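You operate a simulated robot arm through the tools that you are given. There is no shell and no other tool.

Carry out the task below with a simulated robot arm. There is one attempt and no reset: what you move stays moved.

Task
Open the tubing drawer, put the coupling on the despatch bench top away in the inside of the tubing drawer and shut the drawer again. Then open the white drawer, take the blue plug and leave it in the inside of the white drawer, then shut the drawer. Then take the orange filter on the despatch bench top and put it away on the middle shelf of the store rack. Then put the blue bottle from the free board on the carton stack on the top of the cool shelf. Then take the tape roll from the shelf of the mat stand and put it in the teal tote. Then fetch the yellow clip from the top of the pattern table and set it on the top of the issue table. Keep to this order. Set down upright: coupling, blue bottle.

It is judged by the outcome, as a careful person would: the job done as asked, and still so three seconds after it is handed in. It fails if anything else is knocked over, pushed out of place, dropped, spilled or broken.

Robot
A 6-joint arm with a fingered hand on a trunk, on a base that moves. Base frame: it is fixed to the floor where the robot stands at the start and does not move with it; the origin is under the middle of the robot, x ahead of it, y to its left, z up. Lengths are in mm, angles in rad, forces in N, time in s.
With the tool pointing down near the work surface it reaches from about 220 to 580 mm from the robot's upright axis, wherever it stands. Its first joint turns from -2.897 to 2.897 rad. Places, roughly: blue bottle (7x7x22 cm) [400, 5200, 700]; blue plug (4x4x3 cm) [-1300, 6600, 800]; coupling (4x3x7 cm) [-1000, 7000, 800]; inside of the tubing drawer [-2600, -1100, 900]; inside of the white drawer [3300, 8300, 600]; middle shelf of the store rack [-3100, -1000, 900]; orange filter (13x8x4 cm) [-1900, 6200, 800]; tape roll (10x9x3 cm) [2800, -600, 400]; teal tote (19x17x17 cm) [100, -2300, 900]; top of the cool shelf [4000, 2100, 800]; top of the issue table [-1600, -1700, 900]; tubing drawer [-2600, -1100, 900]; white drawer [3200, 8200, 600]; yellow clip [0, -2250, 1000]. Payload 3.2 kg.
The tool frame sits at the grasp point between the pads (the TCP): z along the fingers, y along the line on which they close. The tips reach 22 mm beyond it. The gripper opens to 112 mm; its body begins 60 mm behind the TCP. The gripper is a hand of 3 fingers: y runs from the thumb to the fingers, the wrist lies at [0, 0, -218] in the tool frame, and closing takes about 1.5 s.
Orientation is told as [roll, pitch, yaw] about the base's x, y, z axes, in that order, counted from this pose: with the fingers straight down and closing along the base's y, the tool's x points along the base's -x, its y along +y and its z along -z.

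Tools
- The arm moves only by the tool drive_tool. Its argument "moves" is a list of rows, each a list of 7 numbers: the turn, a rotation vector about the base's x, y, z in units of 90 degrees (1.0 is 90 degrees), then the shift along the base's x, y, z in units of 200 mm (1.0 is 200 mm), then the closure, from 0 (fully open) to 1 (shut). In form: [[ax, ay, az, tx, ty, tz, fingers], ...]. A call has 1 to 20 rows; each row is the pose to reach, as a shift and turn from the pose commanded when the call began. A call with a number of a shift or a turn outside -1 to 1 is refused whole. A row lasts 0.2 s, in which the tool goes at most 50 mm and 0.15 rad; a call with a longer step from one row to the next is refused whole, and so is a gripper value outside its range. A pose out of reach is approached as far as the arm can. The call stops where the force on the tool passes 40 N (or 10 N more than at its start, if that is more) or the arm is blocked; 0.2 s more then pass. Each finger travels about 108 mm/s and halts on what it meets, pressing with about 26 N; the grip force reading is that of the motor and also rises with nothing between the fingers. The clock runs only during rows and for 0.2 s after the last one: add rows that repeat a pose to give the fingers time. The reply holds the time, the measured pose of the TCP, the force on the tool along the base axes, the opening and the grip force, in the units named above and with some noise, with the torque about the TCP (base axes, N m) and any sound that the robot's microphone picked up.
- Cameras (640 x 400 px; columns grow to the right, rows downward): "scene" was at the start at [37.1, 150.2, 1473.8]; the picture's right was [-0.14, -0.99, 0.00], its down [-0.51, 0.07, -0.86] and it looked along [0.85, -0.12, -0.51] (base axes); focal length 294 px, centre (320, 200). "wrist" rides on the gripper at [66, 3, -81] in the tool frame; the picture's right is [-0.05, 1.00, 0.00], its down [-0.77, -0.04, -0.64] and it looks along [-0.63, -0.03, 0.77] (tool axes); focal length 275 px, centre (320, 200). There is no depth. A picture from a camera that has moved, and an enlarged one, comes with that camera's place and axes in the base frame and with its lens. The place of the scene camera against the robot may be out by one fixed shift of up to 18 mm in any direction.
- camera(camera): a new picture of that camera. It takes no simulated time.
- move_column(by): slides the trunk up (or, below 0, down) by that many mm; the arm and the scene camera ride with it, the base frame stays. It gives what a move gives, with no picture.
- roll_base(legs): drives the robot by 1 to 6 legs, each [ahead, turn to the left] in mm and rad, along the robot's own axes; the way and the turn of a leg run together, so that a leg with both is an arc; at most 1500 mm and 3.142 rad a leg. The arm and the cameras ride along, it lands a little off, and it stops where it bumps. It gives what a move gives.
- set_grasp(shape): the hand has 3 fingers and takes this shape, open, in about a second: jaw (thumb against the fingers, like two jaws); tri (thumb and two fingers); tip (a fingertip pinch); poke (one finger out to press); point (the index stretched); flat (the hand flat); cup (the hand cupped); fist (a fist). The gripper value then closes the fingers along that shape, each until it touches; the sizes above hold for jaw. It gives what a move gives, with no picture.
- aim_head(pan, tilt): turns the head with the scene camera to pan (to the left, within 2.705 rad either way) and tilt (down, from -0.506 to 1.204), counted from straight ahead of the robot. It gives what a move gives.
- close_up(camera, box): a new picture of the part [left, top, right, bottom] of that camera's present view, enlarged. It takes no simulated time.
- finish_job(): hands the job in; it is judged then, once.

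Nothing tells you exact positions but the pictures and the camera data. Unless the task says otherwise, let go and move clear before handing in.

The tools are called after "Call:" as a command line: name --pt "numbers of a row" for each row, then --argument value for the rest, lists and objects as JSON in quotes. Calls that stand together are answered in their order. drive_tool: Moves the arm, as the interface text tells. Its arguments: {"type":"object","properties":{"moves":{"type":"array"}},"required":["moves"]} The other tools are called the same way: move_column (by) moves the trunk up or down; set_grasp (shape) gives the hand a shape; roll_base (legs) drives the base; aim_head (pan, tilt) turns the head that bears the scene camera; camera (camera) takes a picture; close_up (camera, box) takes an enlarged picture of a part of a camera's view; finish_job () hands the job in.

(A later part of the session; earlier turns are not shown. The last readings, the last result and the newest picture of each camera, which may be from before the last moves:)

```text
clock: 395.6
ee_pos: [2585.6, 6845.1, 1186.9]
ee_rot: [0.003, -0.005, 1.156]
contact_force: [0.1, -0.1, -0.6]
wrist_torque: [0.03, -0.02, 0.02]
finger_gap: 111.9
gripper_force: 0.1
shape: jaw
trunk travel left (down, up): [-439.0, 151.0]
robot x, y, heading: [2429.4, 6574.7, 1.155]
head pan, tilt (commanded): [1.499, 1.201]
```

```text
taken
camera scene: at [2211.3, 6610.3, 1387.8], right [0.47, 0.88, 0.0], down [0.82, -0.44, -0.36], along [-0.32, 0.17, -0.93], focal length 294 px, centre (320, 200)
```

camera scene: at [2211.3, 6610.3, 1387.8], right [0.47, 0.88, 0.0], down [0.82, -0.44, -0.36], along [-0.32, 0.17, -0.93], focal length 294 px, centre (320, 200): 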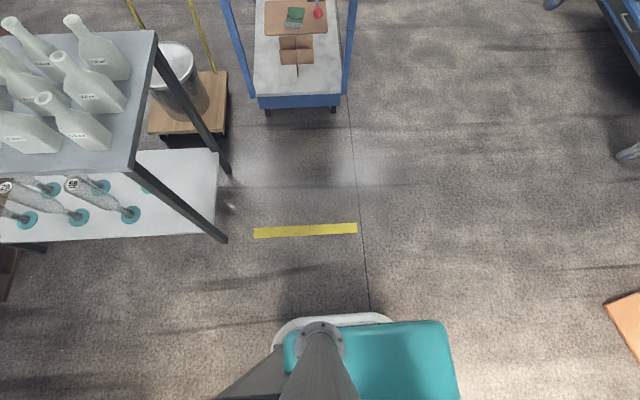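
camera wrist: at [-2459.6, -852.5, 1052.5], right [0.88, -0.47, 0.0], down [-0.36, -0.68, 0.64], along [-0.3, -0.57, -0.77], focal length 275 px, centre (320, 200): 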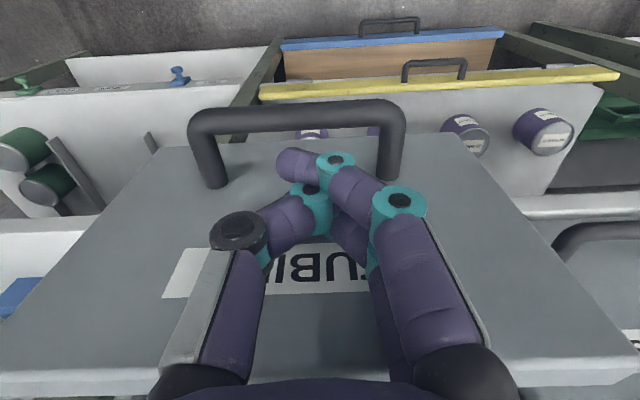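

My base is about ±210 mm wide, so I can stand right of the orange board (axis at about n 8030, t 280). Driving there in two steps, keeping the final approach straight.

Call:
roll_base --legs '[[0, -0.549], [710, 0], [0, 0.5217]]'

Call:
aim_head --pan 0.15 --tilt 0.8

Call:
camera --camera "scene"

```text
clock: 402.6
ee_pos: [3190.7, 7239.2, 1187.7]
ee_rot: [0.006, -0.006, 1.121]
contact_force: [-0.7, 0.5, -0.1]
wrist_torque: [0.01, 0.02, 0.0]
finger_gap: 111.8
gripper_force: 0.0
shape: jaw
trunk travel left (down, up): [-439.0, 151.0]
robot x, y, heading: [3025.5, 6977.2, 1.122]
head pan, tilt (commanded): [1.499, 1.201]
```

```text
clock: 404.1
ee_pos: [3189.4, 7238.6, 1186.7]
ee_rot: [0.004, -0.004, 1.119]
contact_force: [0.0, -0.2, 0.0]
wrist_torque: [-0.01, 0.01, 0.0]
finger_gap: 111.8
gripper_force: 0.0
shape: jaw
trunk travel left (down, up): [-439.0, 151.0]
robot x, y, heading: [3023.5, 6976.5, 1.119]
head pan, tilt (commanded): [0.15, 0.799]
```

```text
taken
camera scene: at [2880.1, 7066.8, 1415.5], right [0.96, -0.3, 0.0], down [-0.21, -0.69, -0.7], along [0.21, 0.67, -0.72], focal length 294 px, centre (320, 200)
```

scene: 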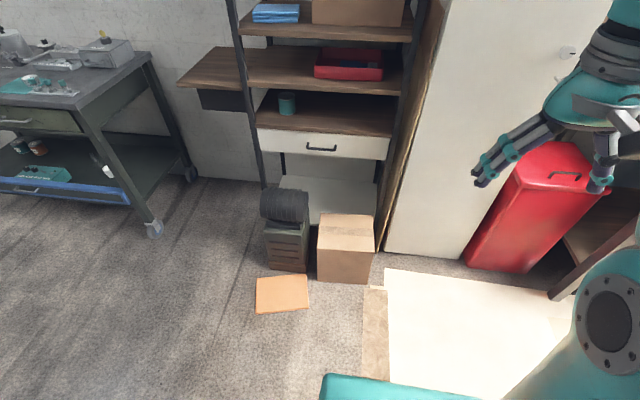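

Handle located at about (3199, 8061, 665). I'll lower the trunk here and shape the arm (tilted forward, rolled to close vertically) before moving in.

Call:
move_column --by -400

Call:
drive_tool --pt "0.075 -0.0364 0 0.033 0.067 0 0" --pt "0.15 -0.0728 0 0.065 0.135 0 0" --pt "0.225 -0.109 0 0.098 0.202 0 0" --pt "0.3 -0.1455 0 0.131 0.27 0 0" --pt "0.375 -0.182 0 0.164 0.337 0 0" --pt "0.45 -0.218 0 0.196 0.405 0 0" --pt "0.525 -0.255 0 0.229 0.472 0 0" --pt "0.6 -0.291 0 0.262 0.54 0 0"

```text
clock: 407.9
ee_pos: [3189.3, 7238.2, 787.0]
ee_rot: [0.004, -0.005, 1.121]
contact_force: [0.3, 0.1, -0.3]
wrist_torque: [0.02, -0.04, 0.0]
finger_gap: 111.8
gripper_force: 0.1
shape: jaw
trunk travel left (down, up): [-39.0, 551.0]
robot x, y, heading: [3023.0, 6972.4, 1.121]
head pan, tilt (commanded): [0.15, 0.799]
```

```text
clock: 409.7
ee_pos: [3242.0, 7350.1, 785.8]
ee_rot: [0.002, -1.054, 1.119]
contact_force: [-0.3, -0.3, -0.4]
wrist_torque: [-0.03, 0.02, 0.06]
finger_gap: 111.6
gripper_force: 0.1
shape: jaw
trunk travel left (down, up): [-39.0, 551.0]
robot x, y, heading: [3022.9, 6975.8, 1.121]
head pan, tilt (commanded): [0.15, 0.799]
```

Call:
drive_tool --pt "0.0345 0.0711 -0.0449 0 0 0 0" --pt "0.069 0.142 -0.09 0 0 0 0" --pt "0.103 0.213 -0.135 0 0 0 0" --pt "0.138 0.284 -0.18 0 0 0 0" --pt "0.172 0.355 -0.2245 0 0 0 0" --pt "0.207 0.4265 -0.269 0 0 0 0.1" --pt "0.241 0.498 -0.314 0 0 0 0.2" --pt "0.276 0.569 -0.359 0 0 0 0.3" --pt "0.31 0.64 -0.404 0 0 0 0.4" --pt "0.345 0.711 -0.449 0 0 0 0.5" --pt "0.379 0.782 -0.494 0 0 0 0.5"

Call:
roll_base --legs '[[300, 0.007]]'

Call:
camera --camera "scene"

Call:
camera --camera "wrist"

```text
clock: 412.1
ee_pos: [3242.8, 7347.0, 787.4]
ee_rot: [1.057, -0.001, -0.45]
contact_force: [-0.1, -0.3, 0.6]
wrist_torque: [-0.04, 0.03, -0.01]
finger_gap: 56.6
gripper_force: 0.1
shape: jaw
trunk travel left (down, up): [-39.0, 551.0]
robot x, y, heading: [3020.7, 6973.2, 1.12]
head pan, tilt (commanded): [0.15, 0.799]
```

```text
clock: 414.2
ee_pos: [3366.7, 7616.8, 785.7]
ee_rot: [1.059, -0.003, -0.44]
contact_force: [0.3, 0.6, -0.4]
wrist_torque: [0.03, -0.02, 0.02]
finger_gap: 56.5
gripper_force: 0.0
shape: jaw
trunk travel left (down, up): [-39.0, 551.0]
robot x, y, heading: [3151.9, 7242.2, 1.135]
head pan, tilt (commanded): [0.15, 0.799]
```

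```text
taken
camera scene: at [3007.4, 7333.0, 1015.6], right [0.96, -0.29, 0.0], down [-0.21, -0.69, -0.7], along [0.2, 0.67, -0.72], focal length 294 px, centre (320, 200)
```

scene: 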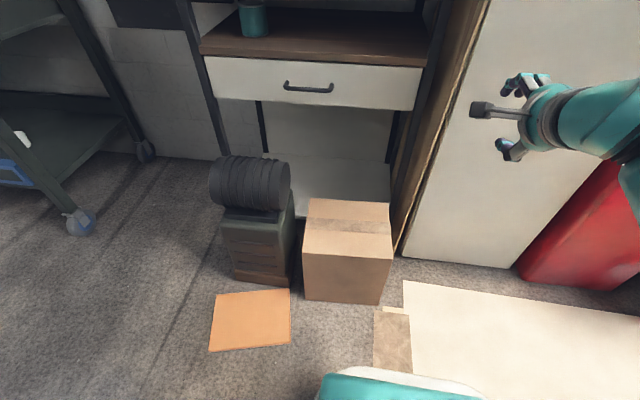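

```text
taken
camera wrist: at [3276.7, 7583.6, 830.8], right [0.25, 0.43, 0.87], down [0.45, -0.85, 0.28], along [0.86, 0.32, -0.4], focal length 275 px, centre (320, 200)
```

wrist: 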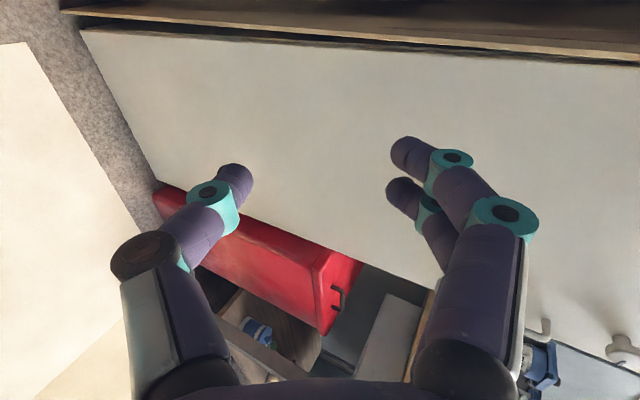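

The base front is ~265 mm ahead of the axis, so there's margin to the carton. Moving in another 120 mm and then shifting the hand left toward the handle.

Call:
roll_base --legs '[[120, -0.008]]'

Call:
drive_tool --pt "0 0 0 -0.13 0.06 -0.03 0.5" --pt "0 0 0 -0.26 0.12 -0.06 0.5" --pt "0 0 0 -0.39 0.18 -0.09 0.5" --pt "0 0 0 -0.52 0.24 -0.12 0.5" --pt "0 0 0 -0.65 0.3 -0.15 0.5" --pt "0 0 0 -0.78 0.36 -0.18 0.5" --pt "0 0 0 -0.91 0.42 -0.21 0.5"

Call:
camera --camera "scene"

Call:
camera --camera "wrist"

```text
clock: 415.4
ee_pos: [3421.3, 7722.8, 786.7]
ee_rot: [1.059, -0.003, -0.45]
contact_force: [-0.4, -0.2, -0.6]
wrist_torque: [0.01, 0.01, 0.03]
finger_gap: 56.6
gripper_force: 0.1
shape: jaw
trunk travel left (down, up): [-39.0, 551.0]
robot x, y, heading: [3205.4, 7351.1, 1.119]
head pan, tilt (commanded): [0.15, 0.799]
```

```text
clock: 417.0
ee_pos: [3239.9, 7806.9, 746.1]
ee_rot: [1.058, -0.002, -0.452]
contact_force: [-0.3, 0.0, 0.6]
wrist_torque: [-0.01, -0.05, 0.0]
finger_gap: 56.7
gripper_force: 0.1
shape: jaw
trunk travel left (down, up): [-39.0, 551.0]
robot x, y, heading: [3207.1, 7352.9, 1.119]
head pan, tilt (commanded): [0.15, 0.799]
```

```text
taken
camera scene: at [3060.3, 7443.0, 1015.6], right [0.96, -0.3, 0.0], down [-0.21, -0.68, -0.7], along [0.21, 0.67, -0.72], focal length 294 px, centre (320, 200)
```

scene: 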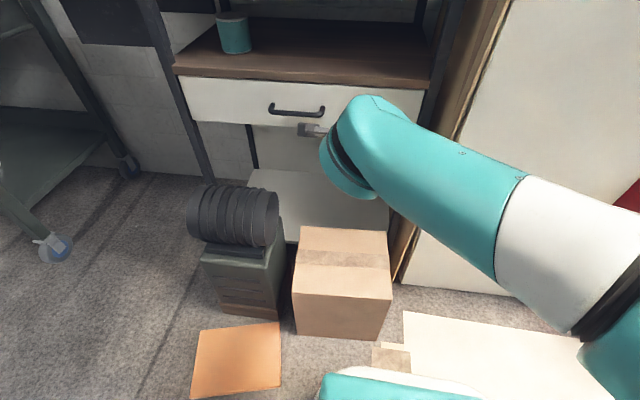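

```text
taken
camera wrist: at [3148.9, 7774.4, 789.1], right [0.25, 0.42, 0.87], down [0.45, -0.85, 0.28], along [0.86, 0.32, -0.4], focal length 275 px, centre (320, 200)
```

wrist: 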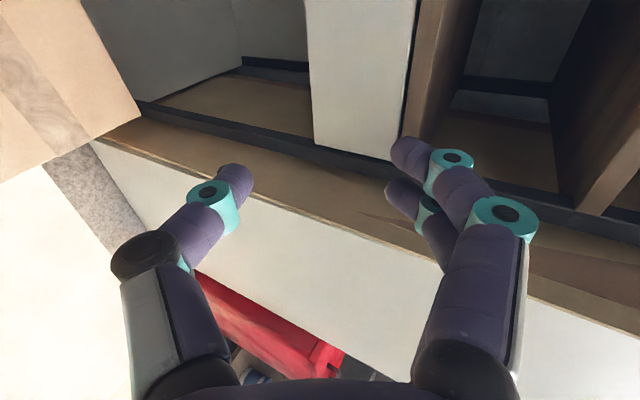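

Call:
drive_tool --pt "0 0 0 -0.109 0.142 -0.02 0.5" --pt "0 0 0 -0.218 0.284 -0.04 0.5" --pt "0 0 0 -0.327 0.426 -0.06 0.5" --pt "0 0 0 -0.436 0.568 -0.08 0.5" --pt "0 0 0 -0.545 0.71 -0.1 0.5"

Call:
camera --camera "scene"

Call:
camera --camera "wrist"

```text
clock: 418.2
ee_pos: [3133.0, 7950.1, 724.6]
ee_rot: [1.059, -0.003, -0.449]
contact_force: [0.5, -0.2, 0.1]
wrist_torque: [0.02, -0.05, 0.0]
finger_gap: 56.5
gripper_force: 0.1
shape: jaw
trunk travel left (down, up): [-39.0, 551.0]
robot x, y, heading: [3200.0, 7353.2, 1.118]
head pan, tilt (commanded): [0.15, 0.799]
```

```text
taken
camera scene: at [3060.4, 7443.0, 1015.6], right [0.96, -0.3, 0.0], down [-0.21, -0.68, -0.7], along [0.21, 0.67, -0.72], focal length 294 px, centre (320, 200)
```

scene: 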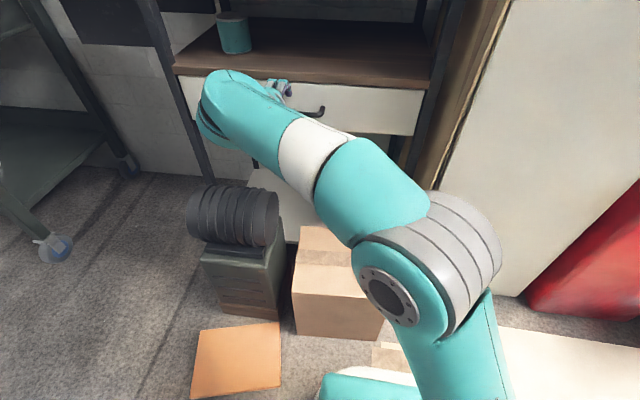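

```text
taken
camera wrist: at [3041.3, 7916.8, 767.6], right [0.25, 0.42, 0.87], down [0.45, -0.85, 0.28], along [0.86, 0.32, -0.4], focal length 275 px, centre (320, 200)
```

wrist: 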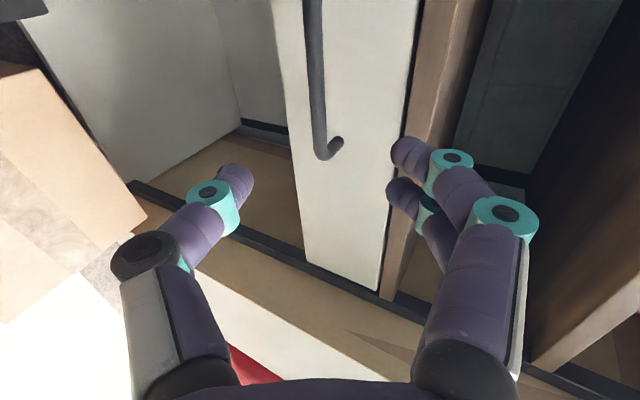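

Call:
drive_tool --pt "0 0 0 -0.08 0.05 -0.02 0.5" --pt "0 0 0 -0.16 0.14 -0.05 0.5" --pt "0 0 0 -0.18 0.2 -0.07 0.5"

Call:
camera --camera "wrist"

```text
clock: 419.0
ee_pos: [3094.7, 7987.7, 711.3]
ee_rot: [1.058, -0.002, -0.451]
contact_force: [-0.4, 0.0, -0.1]
wrist_torque: [0.03, -0.01, -0.03]
finger_gap: 56.7
gripper_force: 0.0
shape: jaw
trunk travel left (down, up): [-39.0, 551.0]
robot x, y, heading: [3201.3, 7347.8, 1.117]
head pan, tilt (commanded): [0.15, 0.799]
```

```text
taken
camera wrist: at [3004.2, 7955.8, 754.0], right [0.25, 0.42, 0.87], down [0.45, -0.85, 0.28], along [0.86, 0.32, -0.4], focal length 275 px, centre (320, 200)
```

wrist: 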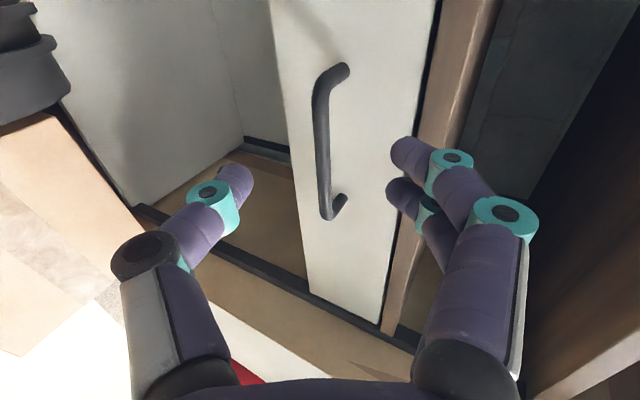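

Handle now triangulated precisely: centre about (3183, 8055, 660), 117 mm long. Moving to 50 mm short of it, centred.

Call:
drive_tool --pt "0 0 0 0.115 0.047 -0.045 0.5" --pt "0 0 0 0.231 0.094 -0.09 0.55" --pt "0 0 0 0.3465 0.1405 -0.134 0.6" --pt "0 0 0 0.3465 0.1405 -0.134 0.65"

Call:
camera --camera "wrist"

```text
clock: 420.0
ee_pos: [3164.0, 8019.5, 685.2]
ee_rot: [1.057, -0.002, -0.448]
contact_force: [0.5, -0.5, -0.2]
wrist_torque: [0.0, 0.02, -0.01]
finger_gap: 39.4
gripper_force: 0.0
shape: jaw
trunk travel left (down, up): [-39.0, 551.0]
robot x, y, heading: [3205.9, 7351.7, 1.119]
head pan, tilt (commanded): [0.15, 0.799]
```

```text
taken
camera wrist: at [3074.1, 7986.3, 727.4], right [0.25, 0.42, 0.87], down [0.45, -0.85, 0.28], along [0.86, 0.32, -0.4], focal length 275 px, centre (320, 200)
```

wrist: 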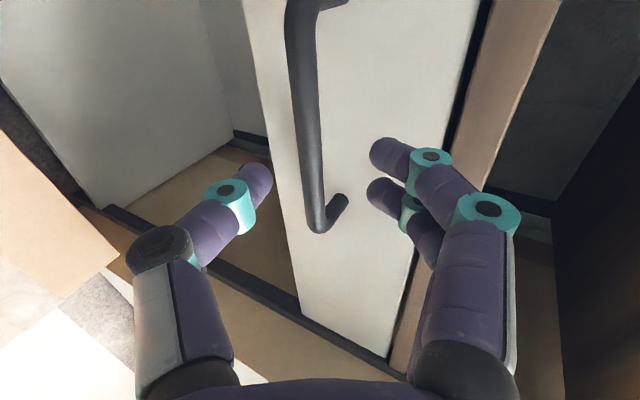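

Call:
drive_tool --pt "0 0 0 0.032 0.059 -0.042 0.65" --pt "0 0 0 0.064 0.118 -0.084 0.65" --pt "0 0 0 0.095 0.175 -0.126 0.65" --pt "0 0 0 0.095 0.175 -0.126 0.65"

Call:
camera --camera "wrist"

```text
clock: 421.0
ee_pos: [3182.0, 8051.0, 659.5]
ee_rot: [1.06, -0.002, -0.447]
contact_force: [-3.7, -9.6, 4.6]
wrist_torque: [0.23, -0.06, 0.01]
finger_gap: 37.7
gripper_force: 0.0
shape: jaw
trunk travel left (down, up): [-39.0, 551.0]
robot x, y, heading: [3202.5, 7347.1, 1.124]
head pan, tilt (commanded): [0.15, 0.799]
```

```text
taken
camera wrist: at [3091.9, 8019.4, 704.0], right [0.25, 0.42, 0.87], down [0.45, -0.85, 0.28], along [0.86, 0.32, -0.4], focal length 275 px, centre (320, 200)
```

wrist: 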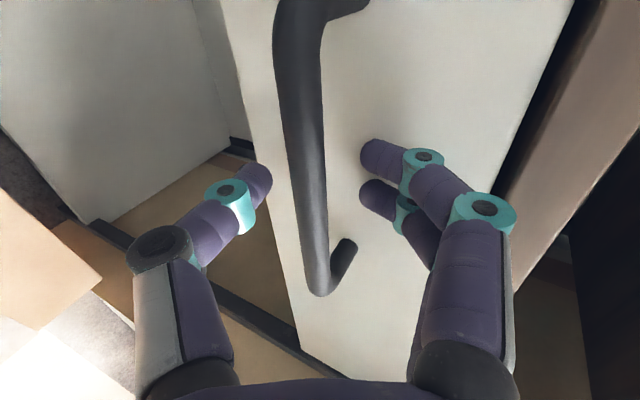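

A light touch on the drawer face; the bar is between the fingers. Closing.

Call:
drive_tool --pt "0 0 0 -0.006 -0.012 0.006 0.8" --pt "0 0 0 -0.006 -0.012 0.006 0.9" --pt "0 0 0 -0.006 -0.012 0.006 1" --pt "0 0 0 -0.006 -0.012 0.006 1" --pt "0 0 0 -0.006 -0.012 0.006 1"

Call:
camera --camera "wrist"

```text
clock: 422.2
ee_pos: [3182.8, 8051.2, 659.1]
ee_rot: [1.054, -0.003, -0.448]
contact_force: [0.7, 0.4, -10.1]
wrist_torque: [0.0, 0.01, -0.01]
finger_gap: 0.0
gripper_force: 26.1
shape: jaw
trunk travel left (down, up): [-39.0, 551.0]
robot x, y, heading: [3209.0, 7353.8, 1.118]
head pan, tilt (commanded): [0.15, 0.799]
```

```text
taken
camera wrist: at [3092.0, 8019.1, 702.5], right [0.25, 0.43, 0.87], down [0.45, -0.85, 0.29], along [0.86, 0.31, -0.41], focal length 275 px, centre (320, 200)
```

wrist: 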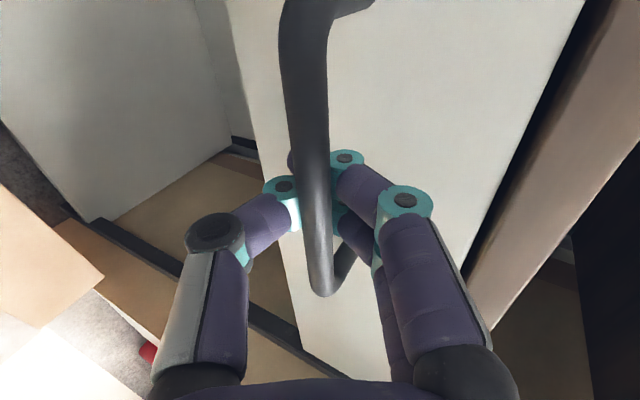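

Hooked behind the bar. Pulling the white drawer open.

Call:
drive_tool --pt "0 0 0 -0.03 -0.063 0 1" --pt "0 0 0 -0.06 -0.126 0 1" --pt "0 0 0 -0.09 -0.189 0 1" --pt "0 0 0 -0.12 -0.252 0 1" --pt "0 0 0 -0.15 -0.315 0 1" --pt "0 0 0 -0.18 -0.378 0 1" --pt "0 0 0 -0.21 -0.441 0 1" --pt "0 0 0 -0.24 -0.504 0 1" --pt "0 0 0 -0.27 -0.567 0 1" --pt "0 0 0 -0.3 -0.63 0 1" --pt "0 0 0 -0.33 -0.693 0 1" --pt "0 0 0 -0.36 -0.756 0 1" --pt "0 0 0 -0.39 -0.819 0 1" --pt "0 0 0 -0.42 -0.882 0 1"

Call:
camera --camera "scene"

```text
clock: 425.2
ee_pos: [3098.3, 7874.8, 659.8]
ee_rot: [1.056, -0.003, -0.451]
contact_force: [10.5, -4.2, -13.9]
wrist_torque: [0.04, -0.04, 0.02]
finger_gap: 0.0
gripper_force: 25.5
shape: jaw
trunk travel left (down, up): [-39.0, 551.0]
robot x, y, heading: [3205.6, 7350.5, 1.121]
head pan, tilt (commanded): [0.15, 0.799]
```

```text
taken
camera scene: at [3060.9, 7443.8, 1015.5], right [0.96, -0.3, 0.0], down [-0.21, -0.69, -0.7], along [0.21, 0.67, -0.72], focal length 294 px, centre (320, 200)
```

scene: 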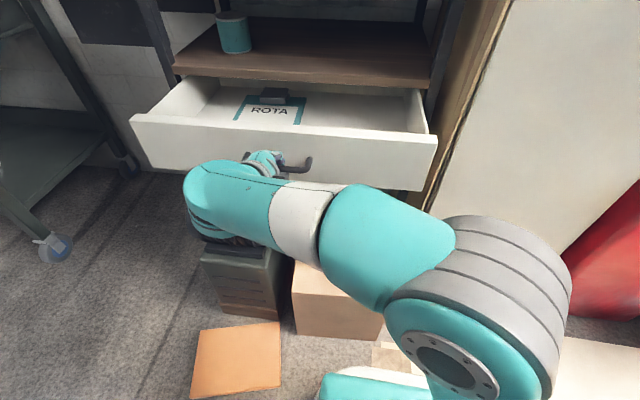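

Opened ~195 mm; a "ROTA" clipboard lies inside on the left. I'll pull a little more for room.

Call:
drive_tool --pt "0 0 0 -0.03 -0.063 0 1" --pt "0 0 0 -0.06 -0.126 0 1" --pt "0 0 0 -0.09 -0.189 0 1" --pt "0 0 0 -0.12 -0.252 0 1"

Call:
drive_tool --pt "0 0 0 0 0 0 0.85" --pt "0 0 0 0 0 0 0.75" --pt "0 0 0 0 0 0 0.65" --pt "0 0 0 0 0 0 0.65" --pt "0 0 0 -0.037 -0.078 0.05 0.65" --pt "0 0 0 -0.075 -0.156 0.1 0.65" --pt "0 0 0 -0.112 -0.235 0.15 0.6" --pt "0 0 0 -0.15 -0.313 0.2 0.5"

Call:
camera --camera "scene"

Call:
camera --camera "wrist"

```text
clock: 426.2
ee_pos: [3075.5, 7824.0, 659.5]
ee_rot: [1.056, -0.003, -0.45]
contact_force: [8.4, -3.1, -19.3]
wrist_torque: [0.06, -0.06, 0.02]
finger_gap: 0.1
gripper_force: 26.2
shape: jaw
trunk travel left (down, up): [-39.0, 551.0]
robot x, y, heading: [3204.3, 7351.5, 1.119]
head pan, tilt (commanded): [0.15, 0.799]
```

```text
clock: 428.0
ee_pos: [3044.4, 7758.7, 699.6]
ee_rot: [1.056, -0.001, -0.452]
contact_force: [0.5, 0.1, 0.1]
wrist_torque: [0.04, 0.03, 0.01]
finger_gap: 55.2
gripper_force: 0.1
shape: jaw
trunk travel left (down, up): [-39.0, 551.0]
robot x, y, heading: [3205.3, 7351.6, 1.12]
head pan, tilt (commanded): [0.15, 0.799]
```

```text
taken
camera scene: at [3060.4, 7443.2, 1015.5], right [0.95, -0.3, 0.0], down [-0.21, -0.68, -0.7], along [0.21, 0.67, -0.72], focal length 294 px, centre (320, 200)
```

scene: 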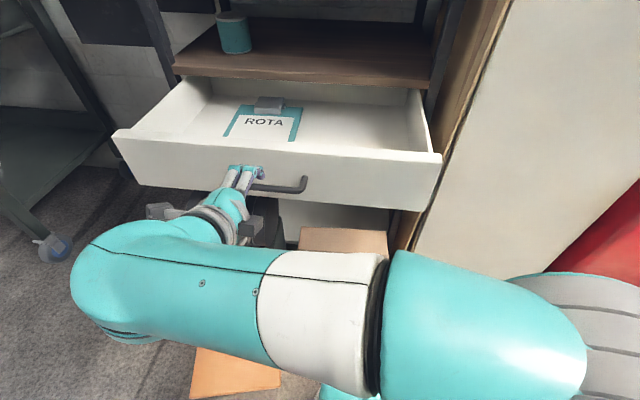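

```text
taken
camera wrist: at [2953.6, 7727.6, 743.3], right [0.25, 0.42, 0.87], down [0.45, -0.85, 0.28], along [0.86, 0.32, -0.4], focal length 275 px, centre (320, 200)
```

wrist: 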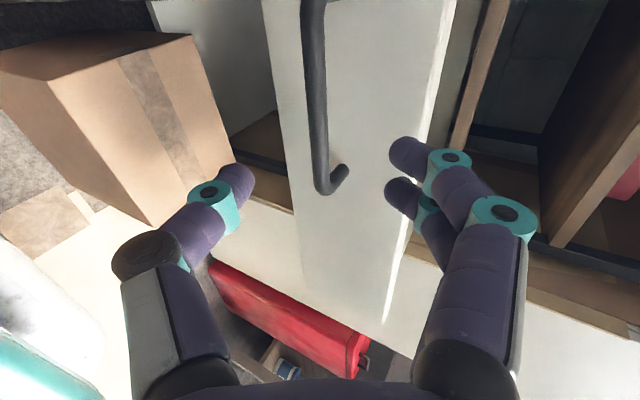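

The white drawer is open ~250 mm with free space on its right side. Backing straight away, then folding the arm for the trip to the despatch bench.

Call:
roll_base --legs '[[-430, 0]]'

Call:
camera --camera "scene"

```text
clock: 430.6
ee_pos: [2860.2, 7381.1, 700.6]
ee_rot: [1.057, -0.003, -0.444]
contact_force: [0.3, 0.3, -0.4]
wrist_torque: [0.02, 0.0, 0.0]
finger_gap: 55.4
gripper_force: 0.1
shape: jaw
trunk travel left (down, up): [-39.0, 551.0]
robot x, y, heading: [3018.9, 6973.7, 1.123]
head pan, tilt (commanded): [0.15, 0.799]
```

```text
taken
camera scene: at [2877.1, 7062.8, 1015.6], right [0.96, -0.29, 0.0], down [-0.21, -0.69, -0.7], along [0.2, 0.67, -0.72], focal length 294 px, centre (320, 200)
```

scene: 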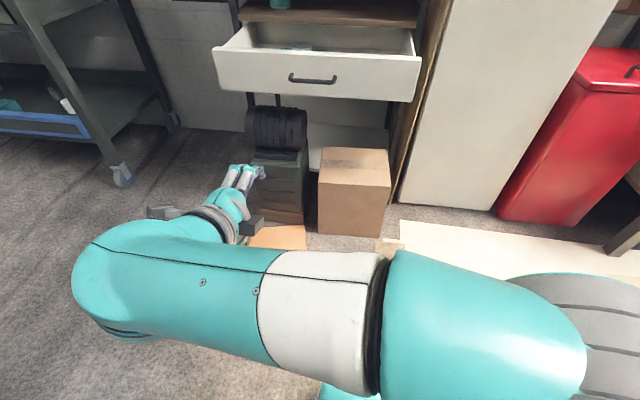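

Call:
drive_tool --pt "-0.034 -0.0715 0.0445 0.082 -0.039 0.02 0.4" --pt "-0.068 -0.143 0.089 0.164 -0.078 0.04 0.3" --pt "-0.102 -0.2146 0.1336 0.245 -0.117 0.06 0.2" --pt "-0.136 -0.286 0.178 0.327 -0.156 0.08 0.1" --pt "-0.17 -0.358 0.2227 0.409 -0.195 0.1 0" --pt "-0.204 -0.429 0.267 0.491 -0.235 0.12 0" --pt "-0.238 -0.501 0.312 0.573 -0.274 0.14 0" --pt "-0.272 -0.572 0.356 0.655 -0.313 0.16 0" --pt "-0.306 -0.644 0.401 0.736 -0.352 0.18 0" --pt "-0.34 -0.715 0.4455 0.818 -0.391 0.2 0" --pt "-0.374 -0.787 0.49 0.9 -0.43 0.2 0"

Call:
drive_tool --pt "-0.075 0.036 0 0.08 -0.04 0.02 0" --pt "-0.15 0.072 0 0.16 -0.08 0.04 0" --pt "-0.225 0.108 0 0.24 -0.12 0.06 0" --pt "-0.3 0.144 0 0.32 -0.16 0.08 0" --pt "-0.375 0.18 0 0.4 -0.2 0.1 0" --pt "-0.45 0.216 0 0.48 -0.24 0.1 0" --pt "-0.525 0.252 0 0.56 -0.28 0.1 0" --pt "-0.6 0.288 0 0.64 -0.31 0.1 0"

Call:
move_column --by 420

```text
clock: 433.0
ee_pos: [3039.5, 7295.0, 740.8]
ee_rot: [-0.009, -1.063, 1.134]
contact_force: [0.1, -0.4, 1.2]
wrist_torque: [0.05, 0.0, 0.0]
finger_gap: 112.0
gripper_force: 0.1
shape: jaw
trunk travel left (down, up): [-39.0, 551.0]
robot x, y, heading: [3022.3, 6972.5, 1.126]
head pan, tilt (commanded): [0.15, 0.799]
```

```text
clock: 434.8
ee_pos: [3166.7, 7232.3, 760.3]
ee_rot: [0.0, -0.014, 1.127]
contact_force: [-0.7, -1.3, 0.2]
wrist_torque: [-0.02, 0.0, 0.0]
finger_gap: 112.2
gripper_force: 0.0
shape: jaw
trunk travel left (down, up): [-39.0, 551.0]
robot x, y, heading: [3019.3, 6970.8, 1.129]
head pan, tilt (commanded): [0.15, 0.799]
```

```text
refused: 420 is not a number from -400 to 400
```

Call:
move_column --by 400

Call:
roll_base --legs '[[0, 1.571]]'

Call:
aim_head --pan 0.0 --tilt 0.4

Call:
camera --camera "scene"

```text
clock: 438.6
ee_pos: [3166.2, 7232.3, 1159.7]
ee_rot: [0.002, -0.016, 1.126]
contact_force: [-0.1, 0.2, -0.3]
wrist_torque: [0.01, 0.01, 0.01]
finger_gap: 111.8
gripper_force: 0.0
shape: jaw
trunk travel left (down, up): [-439.0, 151.0]
robot x, y, heading: [3019.8, 6971.3, 1.124]
head pan, tilt (commanded): [0.15, 0.799]
```

```text
clock: 442.8
ee_pos: [2764.2, 7124.4, 1159.8]
ee_rot: [0.002, -0.017, 2.664]
contact_force: [-0.2, -0.4, -0.1]
wrist_torque: [0.02, -0.01, 0.01]
finger_gap: 111.8
gripper_force: 0.1
shape: jaw
trunk travel left (down, up): [-439.0, 151.0]
robot x, y, heading: [3020.4, 6969.0, 2.668]
head pan, tilt (commanded): [0.15, 0.799]
```

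```text
clock: 443.6
ee_pos: [2763.7, 7126.3, 1160.6]
ee_rot: [0.002, -0.015, 2.665]
contact_force: [-0.8, 0.4, 0.0]
wrist_torque: [-0.01, 0.01, -0.01]
finger_gap: 112.0
gripper_force: 0.0
shape: jaw
trunk travel left (down, up): [-439.0, 151.0]
robot x, y, heading: [3019.4, 6967.7, 2.662]
head pan, tilt (commanded): [0.0, 0.4]
```

```text
taken
camera scene: at [2924.2, 6835.9, 1450.6], right [0.46, 0.89, 0.0], down [0.35, -0.18, -0.92], along [-0.82, 0.42, -0.39], focal length 294 px, centre (320, 200)
```

scene: 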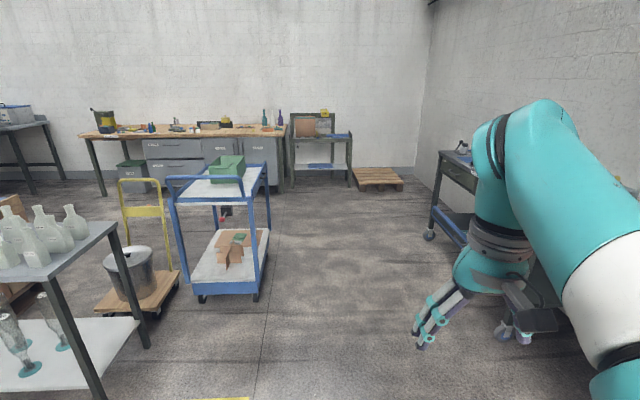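

The route right of the blue trolley is open. Driving around it to the despatch bench.

Call:
roll_base --legs '[[0, 0.034], [1400, 0], [1250, 0], [0, 1.571]]'

Call:
roll_base --legs '[[0, 0.0], [1100, 0]]'

Call:
camera --camera "scene"

```text
clock: 460.9
ee_pos: [455.8, 7905.9, 1160.4]
ee_rot: [0.003, -0.016, -2.057]
contact_force: [-0.9, 1.5, 0.3]
wrist_torque: [0.0, 0.0, 0.0]
finger_gap: 111.8
gripper_force: 0.0
shape: jaw
trunk travel left (down, up): [-439.0, 151.0]
robot x, y, heading: [612.3, 8164.0, -2.059]
head pan, tilt (commanded): [0.0, 0.4]
```

```text
clock: 466.9
ee_pos: [-56.6, 6919.0, 1159.8]
ee_rot: [0.001, -0.015, -2.048]
contact_force: [-0.1, 0.5, 0.8]
wrist_torque: [0.03, 0.0, 0.02]
finger_gap: 112.0
gripper_force: 0.1
shape: jaw
trunk travel left (down, up): [-439.0, 151.0]
robot x, y, heading: [96.9, 7175.3, -2.045]
head pan, tilt (commanded): [0.0, 0.4]
```

```text
taken
camera scene: at [237.3, 7066.2, 1450.7], right [-0.89, 0.46, 0.0], down [0.18, 0.35, -0.92], along [-0.42, -0.82, -0.39], focal length 294 px, centre (320, 200)
```

scene: 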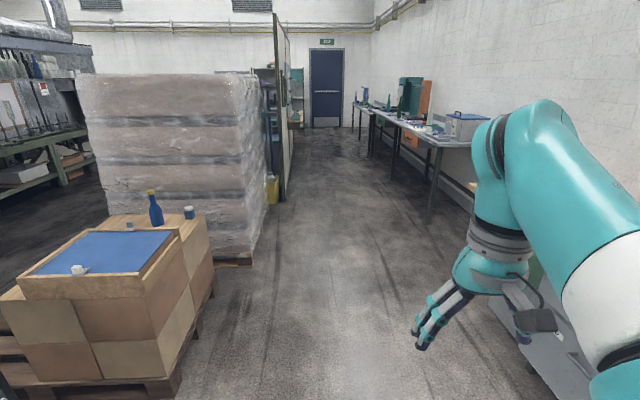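

I can see the blue bottle on the carton stack ahead-left for later. Continuing to the blue plug: drive on and turn to face the bench.

Call:
roll_base --legs '[[1080, 0], [0, -1.54], [380, 0]]'

Call:
aim_head --pan 0.0 --tilt 0.7

Call:
camera --camera "scene"

Call:
camera --camera "wrist"

```text
clock: 478.1
ee_pos: [-994.1, 6522.3, 1160.2]
ee_rot: [0.001, -0.016, 2.709]
contact_force: [0.1, -0.4, 0.3]
wrist_torque: [-0.04, -0.01, -0.02]
finger_gap: 112.1
gripper_force: 0.0
shape: jaw
trunk travel left (down, up): [-439.0, 151.0]
robot x, y, heading: [-729.4, 6378.0, 2.71]
head pan, tilt (commanded): [0.0, 0.4]
```

```text
clock: 478.9
ee_pos: [-993.8, 6521.8, 1158.8]
ee_rot: [0.002, -0.016, 2.711]
contact_force: [-0.4, 0.2, 0.5]
wrist_torque: [0.02, 0.01, 0.0]
finger_gap: 111.9
gripper_force: 0.0
shape: jaw
trunk travel left (down, up): [-439.0, 151.0]
robot x, y, heading: [-727.7, 6380.8, 2.711]
head pan, tilt (commanded): [0.0, 0.7]
```

```text
taken
camera scene: at [-813.9, 6237.1, 1423.9], right [0.42, 0.91, 0.0], down [0.58, -0.27, -0.77], along [-0.7, 0.32, -0.64], focal length 294 px, centre (320, 200)
```

scene: 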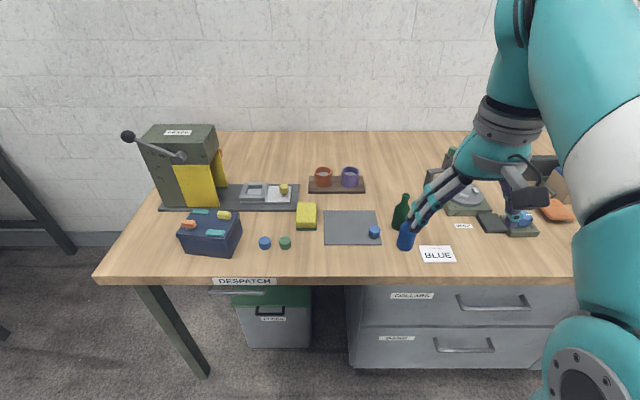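

```text
taken
camera wrist: at [-934.1, 6492.0, 1240.5], right [-0.46, -0.89, 0.0], down [-0.68, 0.35, 0.65], along [-0.58, 0.3, -0.76], focal length 275 px, centre (320, 200)
```

wrist: 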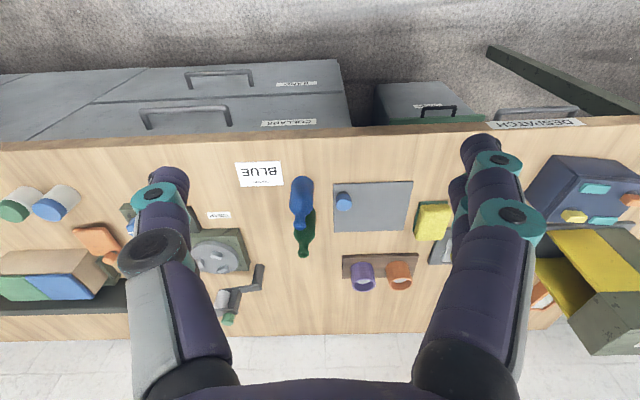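

The blue plug on the grey mat is at about (-1292, 6620), matching the given place. Zooming to check it and its neighbours.

Call:
close_up --camera "wrist" --box '[230, 140, 430, 280]'

Call:
close_up --camera "scene" --box '[230, 170, 460, 280]'

```text
2.86 times, centred on (330, 210) of wrist
camera zoom: at [-934.1, 6492.0, 1240.5], right [-0.46, -0.89, 0.0], down [-0.68, 0.35, 0.65], along [-0.58, 0.3, -0.76], focal length 786 px, centre (291, 171)
```

zoom: 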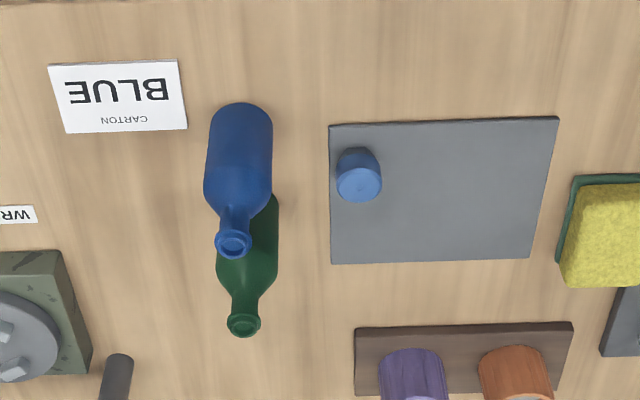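

```text
2.78 times, centred on (345, 225) of scene
camera zoom: at [-813.9, 6237.1, 1423.9], right [0.42, 0.91, 0.0], down [0.58, -0.27, -0.77], along [-0.7, 0.32, -0.64], focal length 819 px, centre (250, 130)
```

zoom: 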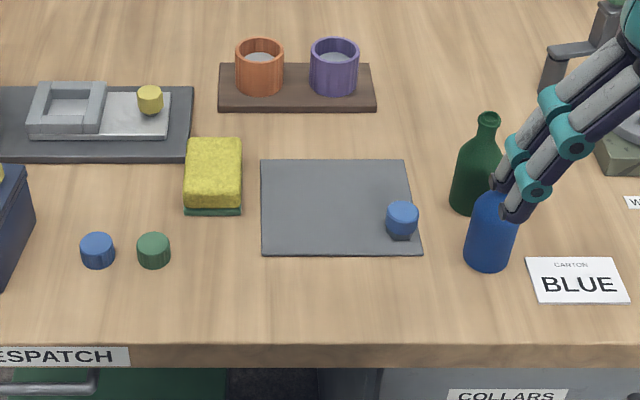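

Plug at about (-1287, 6620); the standing bottles are 85 mm to its right, so I'll keep the finger opening modest and yaw slightly away. Moving closer and above the plug.

Call:
roll_base --legs '[[95, 0]]'

Call:
drive_tool --pt "0.005 0.009 0.02 -0.167 0.048 -0.14 0.2" --pt "0.005 0.009 0.04 -0.333 0.096 -0.28 0.4" --pt "0.005 0.009 0.06 -0.5 0.145 -0.42 0.5" --pt "0.005 0.009 0.08 -0.667 0.193 -0.56 0.5" --pt "0.005 0.009 0.1 -0.833 0.24 -0.7 0.5" --pt "0.005 0.009 0.12 -1.0 0.29 -0.85 0.5"

Call:
camera --camera "wrist"

```text
clock: 480.1
ee_pos: [-1080.5, 6562.7, 1159.7]
ee_rot: [0.003, -0.015, 2.707]
contact_force: [-0.3, 1.1, -0.1]
wrist_torque: [0.03, -0.03, 0.0]
finger_gap: 111.9
gripper_force: 0.0
shape: jaw
trunk travel left (down, up): [-439.0, 151.0]
robot x, y, heading: [-815.5, 6420.0, 2.712]
head pan, tilt (commanded): [0.0, 0.7]
```

```text
clock: 481.4
ee_pos: [-1283.9, 6620.3, 987.5]
ee_rot: [-0.003, -0.03, 2.897]
contact_force: [0.0, 0.2, -0.2]
wrist_torque: [-0.02, 0.05, 0.05]
finger_gap: 56.7
gripper_force: 0.1
shape: jaw
trunk travel left (down, up): [-439.0, 151.0]
robot x, y, heading: [-821.2, 6423.4, 2.709]
head pan, tilt (commanded): [0.0, 0.7]
```

```text
taken
camera wrist: at [-1217.6, 6600.5, 1067.4], right [-0.29, -0.96, 0.0], down [-0.72, 0.22, 0.66], along [-0.63, 0.19, -0.75], focal length 275 px, centre (320, 200)
```

wrist: 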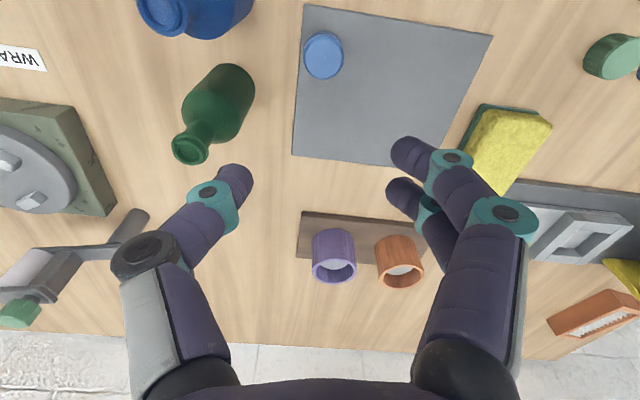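

Call:
drive_tool --pt "-0.0046 -0.0185 0 0.02 -0.01 -0.12 0.5" --pt "-0.0046 -0.0185 0 0.04 -0.021 -0.3 0.5" --pt "-0.0046 -0.0185 0 0.04 -0.021 -0.45 0.5" --pt "-0.0046 -0.0185 0 0.04 -0.021 -0.55 0.5" --pt "-0.0046 -0.0185 0 0.04 -0.021 -0.55 0.5"

Call:
camera --camera "wrist"

```text
clock: 482.6
ee_pos: [-1272.4, 6617.8, 878.6]
ee_rot: [-0.004, -0.003, 2.894]
contact_force: [-0.2, -0.5, 0.5]
wrist_torque: [0.01, -0.03, 0.03]
finger_gap: 56.6
gripper_force: 0.0
shape: jaw
trunk travel left (down, up): [-439.0, 151.0]
robot x, y, heading: [-814.7, 6423.9, 2.706]
head pan, tilt (commanded): [0.0, 0.7]
```

```text
taken
camera wrist: at [-1209.8, 6599.1, 959.7], right [-0.29, -0.96, 0.0], down [-0.74, 0.22, 0.64], along [-0.61, 0.18, -0.77], focal length 275 px, centre (320, 200)
```

wrist: 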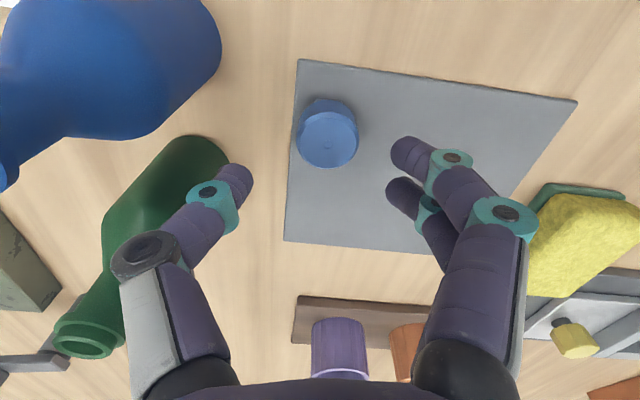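

Call:
drive_tool --pt "0 0 0 -0.02 -0.007 -0.08 0.5" --pt "0 0 0 -0.0305 -0.0105 -0.17 0.5" --pt "0 0 0 -0.0305 -0.0105 -0.25 0.5" --pt "0 0 0 -0.0305 -0.0105 -0.305 0.5" --pt "0 0 0 -0.0305 -0.0105 -0.305 0.5"

Call:
camera --camera "wrist"

```text
clock: 483.7
ee_pos: [-1277.6, 6613.7, 825.6]
ee_rot: [0.001, -0.017, 2.894]
contact_force: [11.6, -3.4, 31.1]
wrist_torque: [-1.15, -0.06, 0.41]
finger_gap: 56.2
gripper_force: 0.0
shape: jaw
trunk travel left (down, up): [-439.0, 151.0]
robot x, y, heading: [-815.1, 6417.8, 2.712]
head pan, tilt (commanded): [0.0, 0.7]
stopped in row 5: the force on the tool passed its limit at 43 N (the readings are from after the stop); the commanded pose is now the measured one
```

```text
taken
camera wrist: at [-1214.9, 6594.8, 906.5], right [-0.29, -0.96, 0.0], down [-0.73, 0.22, 0.65], along [-0.62, 0.19, -0.76], focal length 275 px, centre (320, 200)
```

wrist: 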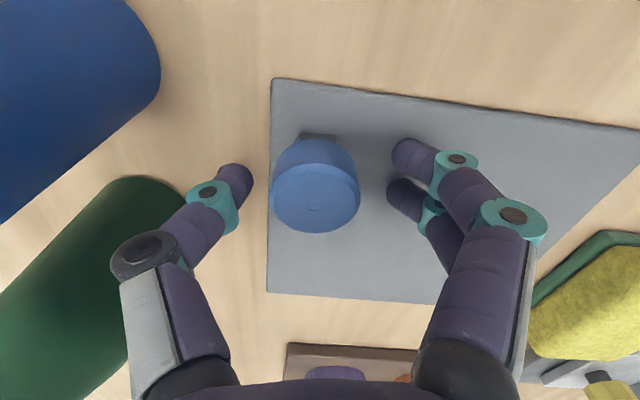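

The fingertips touched the mat (it's higher than I assumed). Raising 6 mm and then closing on the plug.

Call:
drive_tool --pt "0 0 0 0 0 0.035 0.5" --pt "0 0 0 0 0 0.035 0.5"

Call:
camera --camera "wrist"

```text
clock: 484.3
ee_pos: [-1282.0, 6614.9, 828.3]
ee_rot: [-0.001, -0.011, 2.896]
contact_force: [0.1, 0.3, 0.3]
wrist_torque: [-0.01, 0.0, -0.01]
finger_gap: 56.3
gripper_force: 0.1
shape: jaw
trunk travel left (down, up): [-439.0, 151.0]
robot x, y, heading: [-817.6, 6420.0, 2.705]
head pan, tilt (commanded): [0.0, 0.7]
```

```text
taken
camera wrist: at [-1217.8, 6596.1, 909.6], right [-0.29, -0.96, 0.0], down [-0.73, 0.22, 0.64], along [-0.62, 0.19, -0.76], focal length 275 px, centre (320, 200)
```

wrist: 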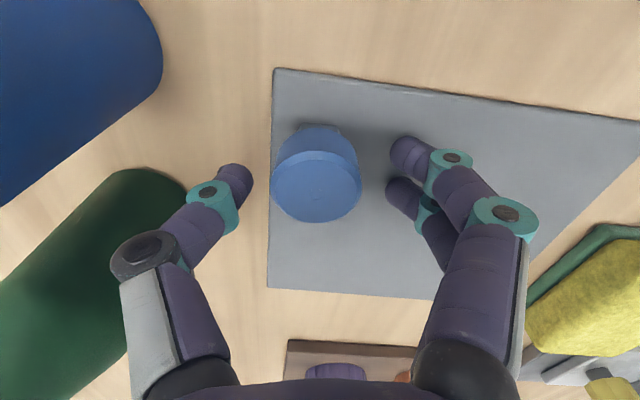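

Call:
drive_tool --pt "0 0 0 0 0 0 0.6" --pt "0 0 0 0 0 0 0.7" --pt "0 0 0 0 0 0 0.8" --pt "0 0 0 0 0 0 0.9" --pt "0 0 0 0 0 0 1" --pt "0 0 0 0 0 0 1"

Call:
camera --camera "wrist"

```text
clock: 485.7
ee_pos: [-1282.0, 6615.2, 830.1]
ee_rot: [-0.003, -0.012, 2.896]
contact_force: [0.6, 1.0, -0.9]
wrist_torque: [-0.02, 0.02, -0.01]
finger_gap: 11.3
gripper_force: 25.5
shape: jaw
trunk travel left (down, up): [-439.0, 151.0]
robot x, y, heading: [-817.0, 6420.7, 2.706]
head pan, tilt (commanded): [0.0, 0.7]
```

```text
taken
camera wrist: at [-1217.7, 6596.0, 910.1], right [-0.29, -0.96, 0.0], down [-0.73, 0.22, 0.64], along [-0.62, 0.19, -0.76], focal length 275 px, centre (320, 200)
```

wrist: 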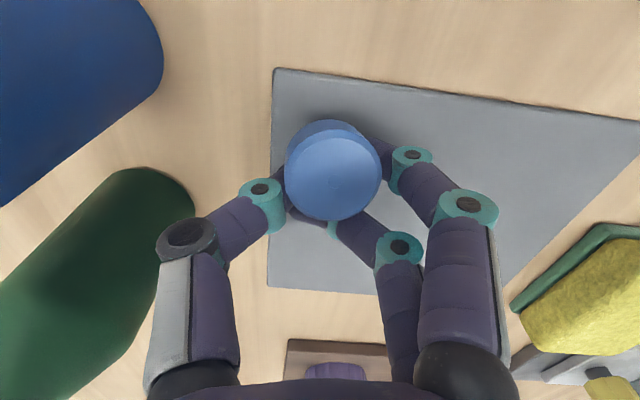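

Call:
drive_tool --pt "0 0 0 0 0 0.05 1" --pt "0 0 0 0 0 0.15 1" --pt "0 0 0 0 0 0.3 1" --pt "0 0 0 0 0 0.45 1" --pt "0 0 0 0 0 0.6 1" --pt "0 0 0 0 0 0.75 1" --pt "0 0 0 0 0 0.9 1"

Call:
camera --camera "wrist"

Call:
camera --camera "scene"

```text
clock: 487.3
ee_pos: [-1279.3, 6614.0, 1010.3]
ee_rot: [0.0, -0.011, 2.896]
contact_force: [-0.4, 0.5, 0.2]
wrist_torque: [0.02, 0.02, 0.01]
finger_gap: 11.2
gripper_force: 26.2
shape: jaw
trunk travel left (down, up): [-439.0, 151.0]
robot x, y, heading: [-817.6, 6421.8, 2.712]
head pan, tilt (commanded): [0.0, 0.7]
```

```text
taken
camera wrist: at [-1216.7, 6595.3, 1090.5], right [-0.29, -0.96, 0.0], down [-0.73, 0.22, 0.64], along [-0.62, 0.19, -0.76], focal length 275 px, centre (320, 200)
```

wrist: 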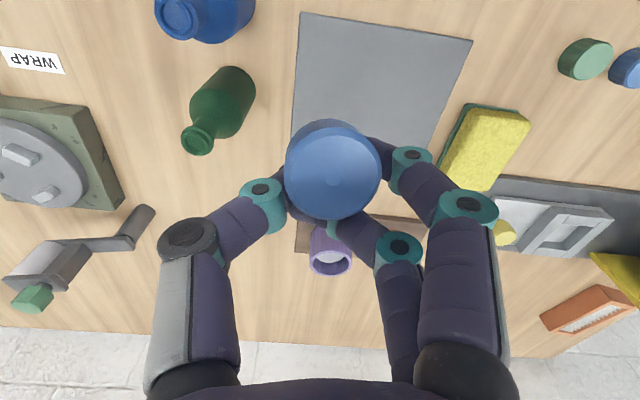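

```text
taken
camera scene: at [-901.2, 6277.5, 1423.8], right [0.42, 0.91, 0.0], down [0.58, -0.27, -0.76], along [-0.69, 0.32, -0.64], focal length 294 px, centre (320, 200)
```

scene: 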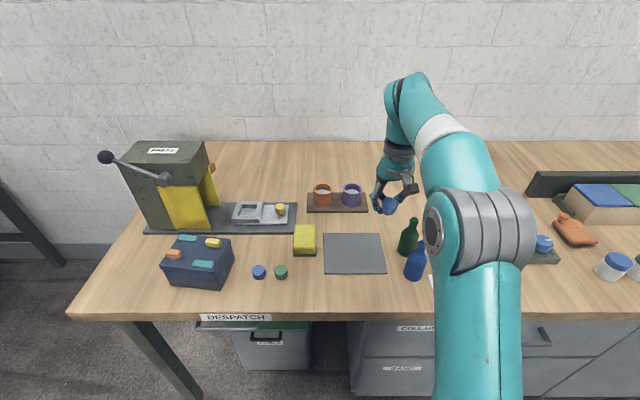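

The plug is held and nothing else moved. Retracting and driving back to the open white drawer by the same route.

Call:
drive_tool --pt "0 0 -0.017 0.123 -0.057 0.06 1" --pt "0 0 -0.034 0.246 -0.114 0.12 1" --pt "0 0 -0.05 0.369 -0.171 0.18 1" --pt "0 0 -0.07 0.491 -0.229 0.24 1" --pt "0 0 -0.09 0.614 -0.286 0.3 1" --pt "0 0 -0.1 0.737 -0.343 0.36 1" --pt "0 0 -0.12 0.86 -0.4 0.42 1"

Call:
roll_base --legs '[[-440, 0], [0, -1.58]]'

Call:
aim_head --pan 0.0 --tilt 0.4

Call:
camera --camera "scene"

```text
clock: 488.9
ee_pos: [-1108.6, 6536.2, 1094.4]
ee_rot: [-0.003, -0.012, 2.707]
contact_force: [-0.7, 0.0, -1.2]
wrist_torque: [0.01, 0.05, 0.03]
finger_gap: 11.4
gripper_force: 26.8
shape: jaw
trunk travel left (down, up): [-439.0, 151.0]
robot x, y, heading: [-816.3, 6414.6, 2.709]
head pan, tilt (commanded): [0.0, 0.7]
```

```text
clock: 495.4
ee_pos: [-296.4, 6526.6, 1095.3]
ee_rot: [-0.001, -0.012, 1.139]
contact_force: [-0.3, -0.4, 0.3]
wrist_torque: [0.01, 0.02, 0.01]
finger_gap: 11.0
gripper_force: 26.2
shape: jaw
trunk travel left (down, up): [-439.0, 151.0]
robot x, y, heading: [-410.7, 6239.2, 1.136]
head pan, tilt (commanded): [0.0, 0.7]
```

```text
clock: 496.2
ee_pos: [-297.3, 6526.2, 1095.4]
ee_rot: [-0.001, -0.013, 1.14]
contact_force: [0.8, -0.2, -0.3]
wrist_torque: [-0.02, 0.02, -0.01]
finger_gap: 10.9
gripper_force: 26.2
shape: jaw
trunk travel left (down, up): [-439.0, 151.0]
robot x, y, heading: [-413.6, 6234.3, 1.138]
head pan, tilt (commanded): [0.0, 0.4]
```

```text
taken
camera scene: at [-540.7, 6329.6, 1450.6], right [0.91, -0.42, 0.0], down [-0.16, -0.35, -0.92], along [0.38, 0.84, -0.39], focal length 294 px, centre (320, 200)
```

scene: 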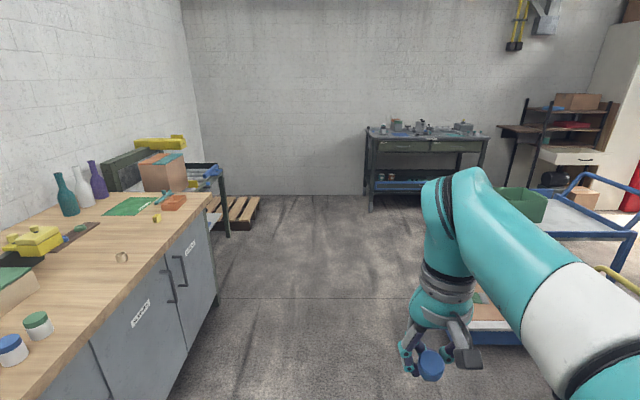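

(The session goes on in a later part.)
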